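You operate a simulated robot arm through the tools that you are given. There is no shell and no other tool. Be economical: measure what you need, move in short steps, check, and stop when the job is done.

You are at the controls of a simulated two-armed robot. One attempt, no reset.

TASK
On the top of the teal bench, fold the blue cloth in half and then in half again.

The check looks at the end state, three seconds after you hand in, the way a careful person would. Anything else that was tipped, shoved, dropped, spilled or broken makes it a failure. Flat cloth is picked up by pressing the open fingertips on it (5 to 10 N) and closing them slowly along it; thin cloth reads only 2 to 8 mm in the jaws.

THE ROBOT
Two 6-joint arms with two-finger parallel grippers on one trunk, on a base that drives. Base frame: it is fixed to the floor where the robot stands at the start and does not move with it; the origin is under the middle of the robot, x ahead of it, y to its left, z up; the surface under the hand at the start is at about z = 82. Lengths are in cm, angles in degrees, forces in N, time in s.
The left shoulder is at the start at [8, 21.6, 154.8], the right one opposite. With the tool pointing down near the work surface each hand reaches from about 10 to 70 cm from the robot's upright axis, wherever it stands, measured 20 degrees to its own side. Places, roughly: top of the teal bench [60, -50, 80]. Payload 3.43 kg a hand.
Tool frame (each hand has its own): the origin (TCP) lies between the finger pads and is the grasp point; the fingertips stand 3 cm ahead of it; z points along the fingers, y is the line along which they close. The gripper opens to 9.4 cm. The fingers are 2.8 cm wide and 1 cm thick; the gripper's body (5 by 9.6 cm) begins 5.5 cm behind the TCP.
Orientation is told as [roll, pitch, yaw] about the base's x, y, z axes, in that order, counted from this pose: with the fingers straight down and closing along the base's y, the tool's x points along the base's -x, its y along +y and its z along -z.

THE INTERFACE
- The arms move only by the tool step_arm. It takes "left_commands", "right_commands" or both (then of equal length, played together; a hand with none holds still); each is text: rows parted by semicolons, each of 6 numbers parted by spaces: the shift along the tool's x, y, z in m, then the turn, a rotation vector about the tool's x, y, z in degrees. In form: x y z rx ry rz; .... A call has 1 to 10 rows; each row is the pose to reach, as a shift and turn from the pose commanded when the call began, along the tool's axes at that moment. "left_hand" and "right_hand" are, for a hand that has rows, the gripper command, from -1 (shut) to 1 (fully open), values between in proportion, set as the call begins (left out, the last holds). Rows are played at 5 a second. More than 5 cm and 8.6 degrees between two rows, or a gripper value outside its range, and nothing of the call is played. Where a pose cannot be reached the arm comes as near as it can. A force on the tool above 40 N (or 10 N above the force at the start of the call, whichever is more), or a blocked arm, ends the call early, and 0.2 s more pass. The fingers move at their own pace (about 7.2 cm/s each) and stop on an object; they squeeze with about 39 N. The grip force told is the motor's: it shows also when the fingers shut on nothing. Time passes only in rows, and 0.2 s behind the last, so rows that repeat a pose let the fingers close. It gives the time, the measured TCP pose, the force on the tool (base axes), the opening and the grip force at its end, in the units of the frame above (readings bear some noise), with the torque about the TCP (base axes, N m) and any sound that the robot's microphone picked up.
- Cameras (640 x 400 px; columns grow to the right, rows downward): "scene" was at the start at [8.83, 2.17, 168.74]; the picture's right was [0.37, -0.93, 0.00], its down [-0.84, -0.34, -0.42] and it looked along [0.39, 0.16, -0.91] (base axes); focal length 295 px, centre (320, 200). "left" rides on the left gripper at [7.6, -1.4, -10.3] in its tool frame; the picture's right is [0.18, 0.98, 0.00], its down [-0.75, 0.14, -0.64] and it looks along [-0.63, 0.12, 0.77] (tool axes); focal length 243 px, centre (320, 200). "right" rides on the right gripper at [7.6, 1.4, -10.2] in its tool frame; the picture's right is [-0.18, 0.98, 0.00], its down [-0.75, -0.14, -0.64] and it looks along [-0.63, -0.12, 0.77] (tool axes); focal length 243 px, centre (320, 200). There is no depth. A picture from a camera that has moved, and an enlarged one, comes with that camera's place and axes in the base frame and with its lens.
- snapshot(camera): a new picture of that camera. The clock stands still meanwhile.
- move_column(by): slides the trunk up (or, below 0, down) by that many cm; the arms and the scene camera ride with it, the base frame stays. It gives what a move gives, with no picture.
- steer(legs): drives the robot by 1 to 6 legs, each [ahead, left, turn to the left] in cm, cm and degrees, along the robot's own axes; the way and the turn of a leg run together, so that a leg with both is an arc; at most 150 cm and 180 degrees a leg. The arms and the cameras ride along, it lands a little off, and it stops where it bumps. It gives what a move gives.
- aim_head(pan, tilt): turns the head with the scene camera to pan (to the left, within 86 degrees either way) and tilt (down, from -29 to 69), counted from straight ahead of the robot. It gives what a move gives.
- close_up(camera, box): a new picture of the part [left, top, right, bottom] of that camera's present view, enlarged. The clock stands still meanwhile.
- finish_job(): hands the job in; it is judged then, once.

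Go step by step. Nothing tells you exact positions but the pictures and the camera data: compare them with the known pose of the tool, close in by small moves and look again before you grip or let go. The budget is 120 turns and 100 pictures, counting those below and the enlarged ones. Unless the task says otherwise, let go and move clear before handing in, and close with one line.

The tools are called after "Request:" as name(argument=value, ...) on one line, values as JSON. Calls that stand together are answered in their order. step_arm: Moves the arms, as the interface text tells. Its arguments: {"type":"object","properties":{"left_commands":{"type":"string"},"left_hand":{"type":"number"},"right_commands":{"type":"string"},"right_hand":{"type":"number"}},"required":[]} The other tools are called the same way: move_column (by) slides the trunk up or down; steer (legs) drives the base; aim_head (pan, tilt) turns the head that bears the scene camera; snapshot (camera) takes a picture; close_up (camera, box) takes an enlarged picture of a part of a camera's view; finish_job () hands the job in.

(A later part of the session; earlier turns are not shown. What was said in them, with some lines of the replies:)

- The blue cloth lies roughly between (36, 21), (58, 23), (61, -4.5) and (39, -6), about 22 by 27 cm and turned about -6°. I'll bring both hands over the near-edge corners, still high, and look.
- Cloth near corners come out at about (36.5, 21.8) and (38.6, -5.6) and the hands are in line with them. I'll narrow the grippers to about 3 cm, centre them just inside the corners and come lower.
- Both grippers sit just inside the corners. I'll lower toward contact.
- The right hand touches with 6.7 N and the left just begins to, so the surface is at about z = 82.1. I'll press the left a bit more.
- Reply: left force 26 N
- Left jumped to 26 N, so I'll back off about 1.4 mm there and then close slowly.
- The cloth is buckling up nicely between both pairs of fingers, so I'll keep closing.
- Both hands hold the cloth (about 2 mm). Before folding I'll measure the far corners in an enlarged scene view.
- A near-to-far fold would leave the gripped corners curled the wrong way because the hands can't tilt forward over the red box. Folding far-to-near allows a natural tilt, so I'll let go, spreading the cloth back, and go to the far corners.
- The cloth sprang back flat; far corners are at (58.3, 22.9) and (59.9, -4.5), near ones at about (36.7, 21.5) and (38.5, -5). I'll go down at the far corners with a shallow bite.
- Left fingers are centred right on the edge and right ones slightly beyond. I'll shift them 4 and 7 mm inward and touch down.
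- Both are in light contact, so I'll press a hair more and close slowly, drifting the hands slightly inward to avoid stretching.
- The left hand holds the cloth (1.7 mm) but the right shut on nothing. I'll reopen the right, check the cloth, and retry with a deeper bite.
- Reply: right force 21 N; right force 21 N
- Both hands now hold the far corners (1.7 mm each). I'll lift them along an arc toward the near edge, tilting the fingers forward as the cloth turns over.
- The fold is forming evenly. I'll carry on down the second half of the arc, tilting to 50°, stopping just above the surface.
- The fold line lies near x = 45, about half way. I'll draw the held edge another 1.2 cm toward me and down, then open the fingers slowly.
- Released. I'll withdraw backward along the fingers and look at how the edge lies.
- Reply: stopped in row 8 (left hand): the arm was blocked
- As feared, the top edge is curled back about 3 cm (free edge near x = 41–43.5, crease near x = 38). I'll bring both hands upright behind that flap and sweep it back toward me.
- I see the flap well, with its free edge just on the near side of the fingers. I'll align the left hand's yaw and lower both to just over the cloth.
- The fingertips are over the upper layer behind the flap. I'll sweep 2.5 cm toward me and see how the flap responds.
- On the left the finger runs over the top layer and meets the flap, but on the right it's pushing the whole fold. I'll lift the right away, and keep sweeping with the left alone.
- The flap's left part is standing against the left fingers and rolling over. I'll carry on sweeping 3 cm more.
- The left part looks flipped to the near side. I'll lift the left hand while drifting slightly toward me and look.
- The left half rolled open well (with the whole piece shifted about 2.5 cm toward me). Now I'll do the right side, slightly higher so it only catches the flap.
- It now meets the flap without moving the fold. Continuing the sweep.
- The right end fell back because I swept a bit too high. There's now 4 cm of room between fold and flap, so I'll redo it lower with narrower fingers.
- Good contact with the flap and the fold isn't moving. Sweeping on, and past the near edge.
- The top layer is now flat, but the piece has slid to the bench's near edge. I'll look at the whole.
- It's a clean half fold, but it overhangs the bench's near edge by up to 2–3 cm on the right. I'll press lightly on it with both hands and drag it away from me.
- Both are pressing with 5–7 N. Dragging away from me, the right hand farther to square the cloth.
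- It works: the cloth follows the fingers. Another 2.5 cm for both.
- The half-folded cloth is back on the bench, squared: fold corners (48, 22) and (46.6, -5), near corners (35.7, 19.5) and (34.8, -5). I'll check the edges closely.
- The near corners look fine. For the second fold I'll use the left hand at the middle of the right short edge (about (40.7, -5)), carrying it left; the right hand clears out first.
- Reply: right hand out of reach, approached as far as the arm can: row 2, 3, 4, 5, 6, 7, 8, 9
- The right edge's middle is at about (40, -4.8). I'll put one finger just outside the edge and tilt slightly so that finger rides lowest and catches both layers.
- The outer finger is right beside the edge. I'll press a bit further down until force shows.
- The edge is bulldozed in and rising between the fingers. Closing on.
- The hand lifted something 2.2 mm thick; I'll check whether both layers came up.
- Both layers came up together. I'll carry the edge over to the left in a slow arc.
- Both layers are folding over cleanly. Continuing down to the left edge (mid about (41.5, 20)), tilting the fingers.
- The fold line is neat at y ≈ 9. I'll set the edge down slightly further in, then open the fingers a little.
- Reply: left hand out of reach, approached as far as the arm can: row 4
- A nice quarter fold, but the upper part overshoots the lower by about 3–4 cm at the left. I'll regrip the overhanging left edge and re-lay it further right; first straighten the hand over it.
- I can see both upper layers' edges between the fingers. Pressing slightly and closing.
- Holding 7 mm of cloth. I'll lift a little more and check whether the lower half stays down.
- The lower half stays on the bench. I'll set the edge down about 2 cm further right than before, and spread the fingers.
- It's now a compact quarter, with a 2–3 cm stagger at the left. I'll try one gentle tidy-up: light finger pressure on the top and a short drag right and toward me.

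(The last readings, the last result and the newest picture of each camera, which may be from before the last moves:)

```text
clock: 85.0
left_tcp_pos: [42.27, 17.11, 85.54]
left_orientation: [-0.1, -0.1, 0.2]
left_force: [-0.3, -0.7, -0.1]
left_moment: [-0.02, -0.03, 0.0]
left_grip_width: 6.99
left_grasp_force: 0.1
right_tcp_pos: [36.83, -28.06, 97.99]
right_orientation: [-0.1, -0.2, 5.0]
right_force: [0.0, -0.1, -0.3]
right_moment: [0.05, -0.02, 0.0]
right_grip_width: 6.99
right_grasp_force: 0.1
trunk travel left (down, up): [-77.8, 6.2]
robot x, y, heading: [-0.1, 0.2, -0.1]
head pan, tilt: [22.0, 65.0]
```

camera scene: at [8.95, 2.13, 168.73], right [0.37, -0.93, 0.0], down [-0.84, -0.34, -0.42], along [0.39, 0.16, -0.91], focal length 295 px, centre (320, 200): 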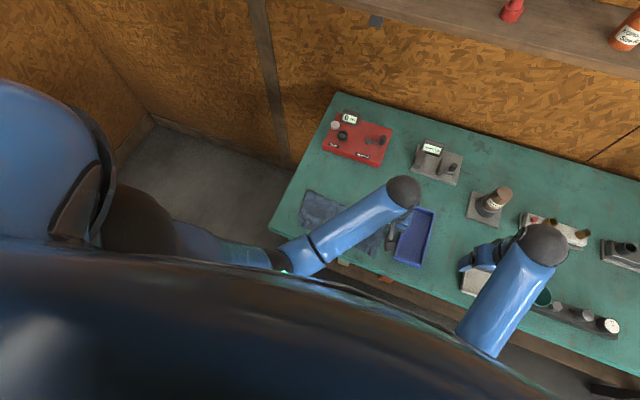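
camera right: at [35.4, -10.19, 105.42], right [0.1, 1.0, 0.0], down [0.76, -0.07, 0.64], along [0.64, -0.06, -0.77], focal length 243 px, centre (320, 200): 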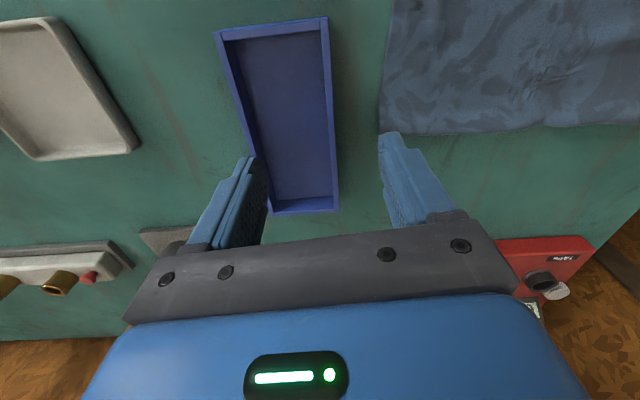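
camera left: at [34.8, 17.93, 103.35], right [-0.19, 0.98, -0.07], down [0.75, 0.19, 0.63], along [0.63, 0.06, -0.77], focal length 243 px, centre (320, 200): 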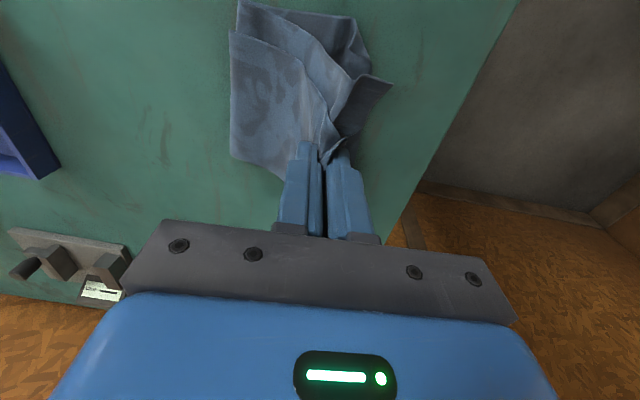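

Just in soft contact; dragging the top gently right and a little toward me.

Request:
step_arm(left_commands="0.002 -0.005 0.0005 0 0 0;0.004 -0.01 0.0005 0 0 0;0.006 -0.015 0.0005 0 0 0;0.008 -0.02 0.0005 0 0 0;0.01 -0.025 0.0005 0 0 0")

Request:
snapshot(camera="left")

```text
clock: 86.2
left_tcp_pos: [41.22, 14.77, 85.34]
left_orientation: [0.1, 0.0, 0.1]
left_force: [0.3, -0.2, 0.5]
left_moment: [0.02, 0.0, -0.03]
left_grip_width: 6.99
left_grasp_force: 0.1
right_tcp_pos: [36.78, -28.03, 98.02]
right_orientation: [0.0, -0.2, 5.0]
right_force: [-0.5, 0.7, -0.1]
right_moment: [0.02, 0.0, 0.0]
right_grip_width: 6.98
right_grasp_force: 0.1
trunk travel left (down, up): [-77.8, 6.2]
robot x, y, heading: [-0.1, 0.24, 0.4]
head pan, tilt: [22.0, 65.0]
```

```text
13 pictures are left
camera left: at [33.84, 13.4, 95.71], right [-0.19, 0.98, 0.0], down [0.75, 0.14, 0.64], along [0.63, 0.12, -0.77], focal length 243 px, centre (320, 200)
```

left: 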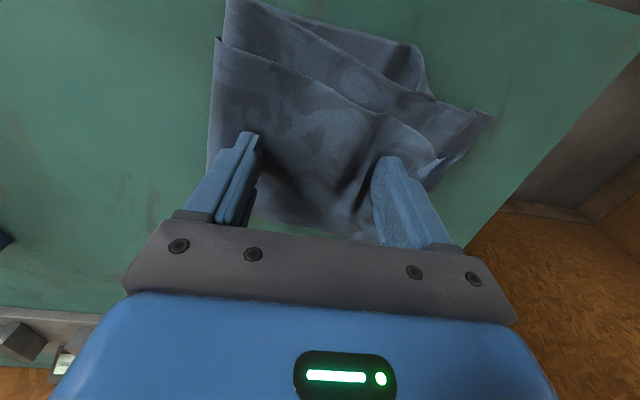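

Request:
step_arm(left_commands="0 0 -0.02 0 0 0;0 0 -0.06 0 0 0;0 0.04 -0.1 0 0 0;0 0.08 -0.1 0 0 0;0 0.12 -0.1 0 0 0;0 0.16 -0.1 0 0 0")

Request:
close_up(camera="scene", box=[280, 175, 376, 235])

```text
refused: row 3 steps farther than a row can; nothing moved
```

```text
6.67 times, centred on (328, 205) of scene
camera zoom: at [8.79, 2.13, 168.74], right [0.37, -0.93, 0.0], down [-0.84, -0.34, -0.42], along [0.39, 0.16, -0.91], focal length 1967 px, centre (267, 167)
```

zoom: 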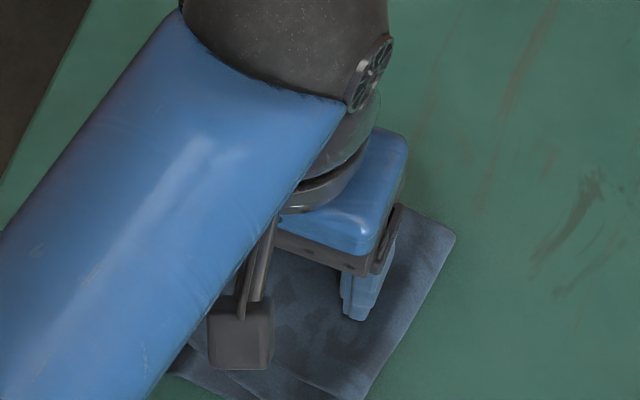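

Request:
step_arm(left_commands="0 0 -0.02 0 0 0;0 0 -0.06 0 0 0;0 0.03 -0.09 0 0 0;0 0.07 -0.1 0 0 0;0 0.11 -0.1 0 0 0;0 0.15 -0.1 0 0 0")

Request:
close_up(camera="scene", box=[280, 175, 376, 235])

```text
clock: 87.6
left_tcp_pos: [41.44, 29.91, 95.02]
left_orientation: [0.1, -0.1, 0.1]
left_force: [-0.1, 0.3, -0.6]
left_moment: [-0.01, 0.01, 0.01]
left_grip_width: 6.96
left_grasp_force: 0.0
right_tcp_pos: [36.83, -28.1, 98.04]
right_orientation: [-0.1, -0.2, 4.9]
right_force: [0.3, 0.2, -0.4]
right_moment: [-0.01, 0.0, -0.02]
right_grip_width: 7.01
right_grasp_force: 0.1
trunk travel left (down, up): [-77.8, 6.2]
robot x, y, heading: [0.14, 0.01, -0.3]
head pan, tilt: [22.0, 65.0]
```

```text
6.67 times, centred on (328, 205) of scene
camera zoom: at [8.85, 2.24, 168.74], right [0.37, -0.93, 0.0], down [-0.84, -0.34, -0.42], along [0.39, 0.16, -0.91], focal length 1967 px, centre (267, 167)
```

zoom: 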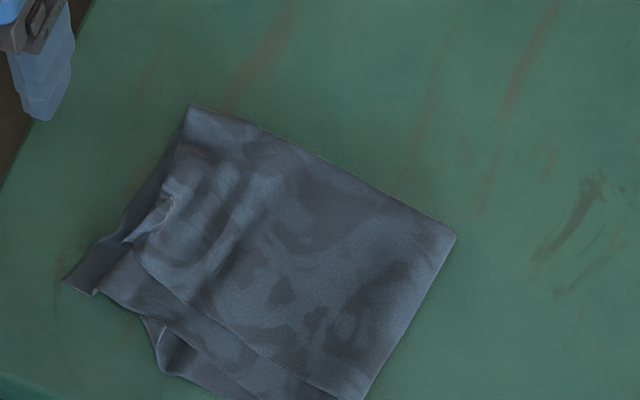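

The fold rolled right as wanted, but the second layer's near-left corner still sticks out. One more drag, with the outer finger on that exposed strip and a bit firmer.

Request:
step_arm(left_commands="0.005 -0.04 0 0 0 0;0.01 -0.08 0 0 0 0;0.015 -0.117 0.01 0 0 0;0.015 -0.117 0.05 0 0 0;0.015 -0.117 0.085 0 0 0;0.015 -0.117 0.094 0 0 0;0.015 -0.117 0.0965 0 0 0;0.015 -0.117 0.0965 0 0 0")

```text
clock: 89.4
left_tcp_pos: [39.99, 18.15, 85.76]
left_orientation: [0.0, -0.1, 0.2]
left_force: [0.3, -0.1, 0.7]
left_moment: [-0.01, 0.02, 0.0]
left_grip_width: 6.99
left_grasp_force: 0.1
right_tcp_pos: [36.85, -28.12, 97.94]
right_orientation: [-0.1, -0.3, 5.0]
right_force: [-0.2, -0.4, 0.0]
right_moment: [-0.02, 0.03, -0.01]
right_grip_width: 7.01
right_grasp_force: 0.1
trunk travel left (down, up): [-77.8, 6.2]
robot x, y, heading: [0.05, -0.5, -0.1]
head pan, tilt: [22.0, 65.0]
```

Request:
step_arm(left_commands="0 0 0.003 2 0 0;0 0 0.005 3 0 0;0 0 0.005 3 0 0")

```text
clock: 90.2
left_tcp_pos: [39.97, 17.99, 85.37]
left_orientation: [-3.1, -0.2, 0.2]
left_force: [-1.3, 3.2, 16.6]
left_moment: [0.67, 0.11, 0.03]
left_grip_width: 7.08
left_grasp_force: 0.9
right_tcp_pos: [36.66, -28.06, 98.07]
right_orientation: [-0.1, -0.3, 5.1]
right_force: [0.4, 0.0, 0.4]
right_moment: [-0.03, -0.01, -0.01]
right_grip_width: 6.98
right_grasp_force: 0.1
trunk travel left (down, up): [-77.8, 6.2]
robot x, y, heading: [0.32, 0.28, 0.2]
head pan, tilt: [22.0, 65.0]
```

The outer finger alone carries 17 N; I'll ease off 1.2 mm and drag right 2.2 cm.

Request:
step_arm(left_commands="0 0 -0.0012 0 0 0;0 -0.005 -0.0012 0 0 0;0 -0.01 -0.001 0 0 0;0 -0.015 -0.001 0 0 0;0 -0.022 -0.001 0 0 0")

Request:
step_arm(left_commands="0 0 -0.02 0 0 0;0 0 -0.06 0 0 0;0 0.03 -0.09 0 0 0;0 0.07 -0.1 0 0 0;0 0.11 -0.1 0 0 0;0 0.14 -0.1 0 0 0")

Request:
close_up(camera="scene", box=[280, 175, 376, 235])

```text
clock: 91.4
left_tcp_pos: [39.77, 15.97, 85.41]
left_orientation: [-2.9, 0.0, 0.1]
left_force: [-0.6, -0.7, -0.1]
left_moment: [0.01, 0.0, -0.02]
left_grip_width: 7.01
left_grasp_force: 0.0
right_tcp_pos: [36.88, -28.09, 97.88]
right_orientation: [-0.1, -0.2, 5.0]
right_force: [-0.2, -0.7, -0.4]
right_moment: [-0.01, -0.02, -0.02]
right_grip_width: 7.01
right_grasp_force: 0.0
trunk travel left (down, up): [-77.8, 6.2]
robot x, y, heading: [-0.08, -0.24, 0.1]
head pan, tilt: [22.0, 65.0]
```

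```text
clock: 92.8
left_tcp_pos: [40.14, 30.58, 94.64]
left_orientation: [-3.0, -0.1, 0.2]
left_force: [0.1, 0.6, -0.9]
left_moment: [0.01, 0.01, -0.01]
left_grip_width: 7.0
left_grasp_force: 0.0
right_tcp_pos: [36.91, -28.06, 98.07]
right_orientation: [-0.2, -0.2, 5.0]
right_force: [0.1, -0.3, -0.3]
right_moment: [-0.01, 0.03, 0.02]
right_grip_width: 7.02
right_grasp_force: 0.1
trunk travel left (down, up): [-77.8, 6.2]
robot x, y, heading: [-0.24, -0.02, -0.3]
head pan, tilt: [22.0, 65.0]
```

```text
6.67 times, centred on (328, 205) of scene
camera zoom: at [8.83, 2.2, 168.74], right [0.37, -0.93, 0.0], down [-0.84, -0.34, -0.42], along [0.39, 0.16, -0.91], focal length 1967 px, centre (267, 167)
```

zoom: 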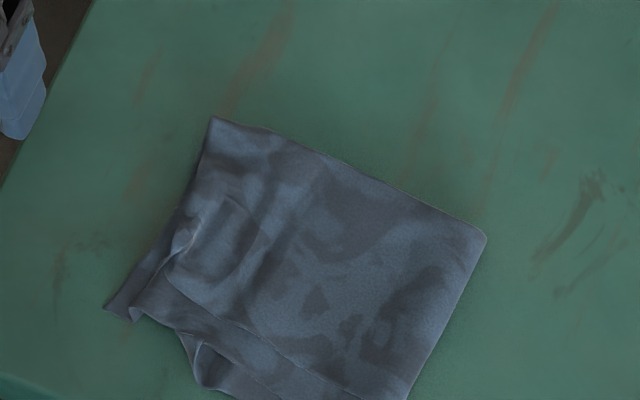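

The bundle is a compact four-layer quarter about 12 by 14.5 cm. I'll check the whole scene before handing in.

Request:
step_arm(left_commands="0 0.02 -0.03 0 0 0;0 0.04 -0.06 0 0 0;0 0.04 -0.06 0 0 0")

Request:
snapshot(camera="scene")

Request:
snapshot(camera="left")

```text
clock: 93.6
left_tcp_pos: [40.26, 35.0, 97.69]
left_orientation: [-2.9, -0.3, 0.2]
left_force: [-0.3, 0.3, 0.0]
left_moment: [-0.02, -0.03, -0.02]
left_grip_width: 7.01
left_grasp_force: 0.1
left hand out of reach, approached as far as the arm can: row 2, 3
right_tcp_pos: [36.89, -28.11, 97.94]
right_orientation: [-0.1, -0.2, 5.0]
right_force: [0.2, -0.4, 0.3]
right_moment: [0.01, -0.03, 0.0]
right_grip_width: 6.99
right_grasp_force: 0.0
trunk travel left (down, up): [-77.8, 6.2]
robot x, y, heading: [-0.02, -0.1, 0.1]
head pan, tilt: [22.0, 65.0]
```

```text
9 pictures are left
camera scene: at [8.81, 2.13, 168.74], right [0.37, -0.93, 0.0], down [-0.84, -0.34, -0.42], along [0.39, 0.16, -0.91], focal length 295 px, centre (320, 200)
```

scene: 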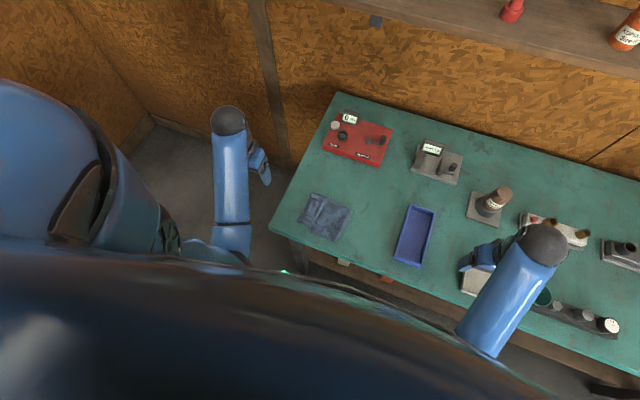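

```text
8 pictures are left
camera left: at [32.68, 34.24, 107.98], right [-0.19, 0.98, -0.05], down [0.75, 0.18, 0.64], along [0.63, 0.08, -0.77], focal length 243 px, centre (320, 200)
```

left: 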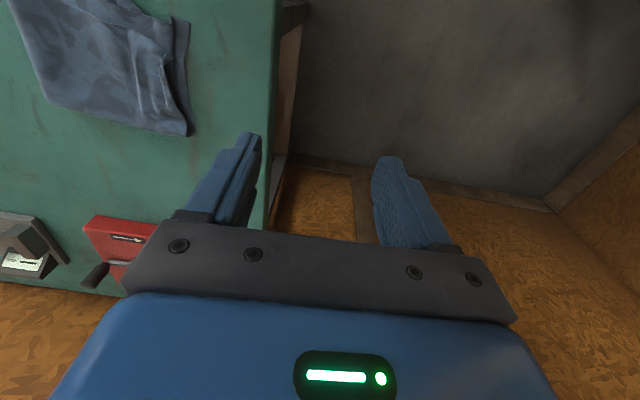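

Everything else on the bench is where it was, the cloth lies folded in quarters, and both hands are empty and clear of it.

Request:
finish_job()

```text
The job is handed in.
```

I folded the blue cloth in half and then in half again; it lies on the teal bench at about 12 by 14.5 cm, with the layers staggered by up to about 3 cm at the left edge, one tucked corner underneath, and nothing else on the bench visibly moved.
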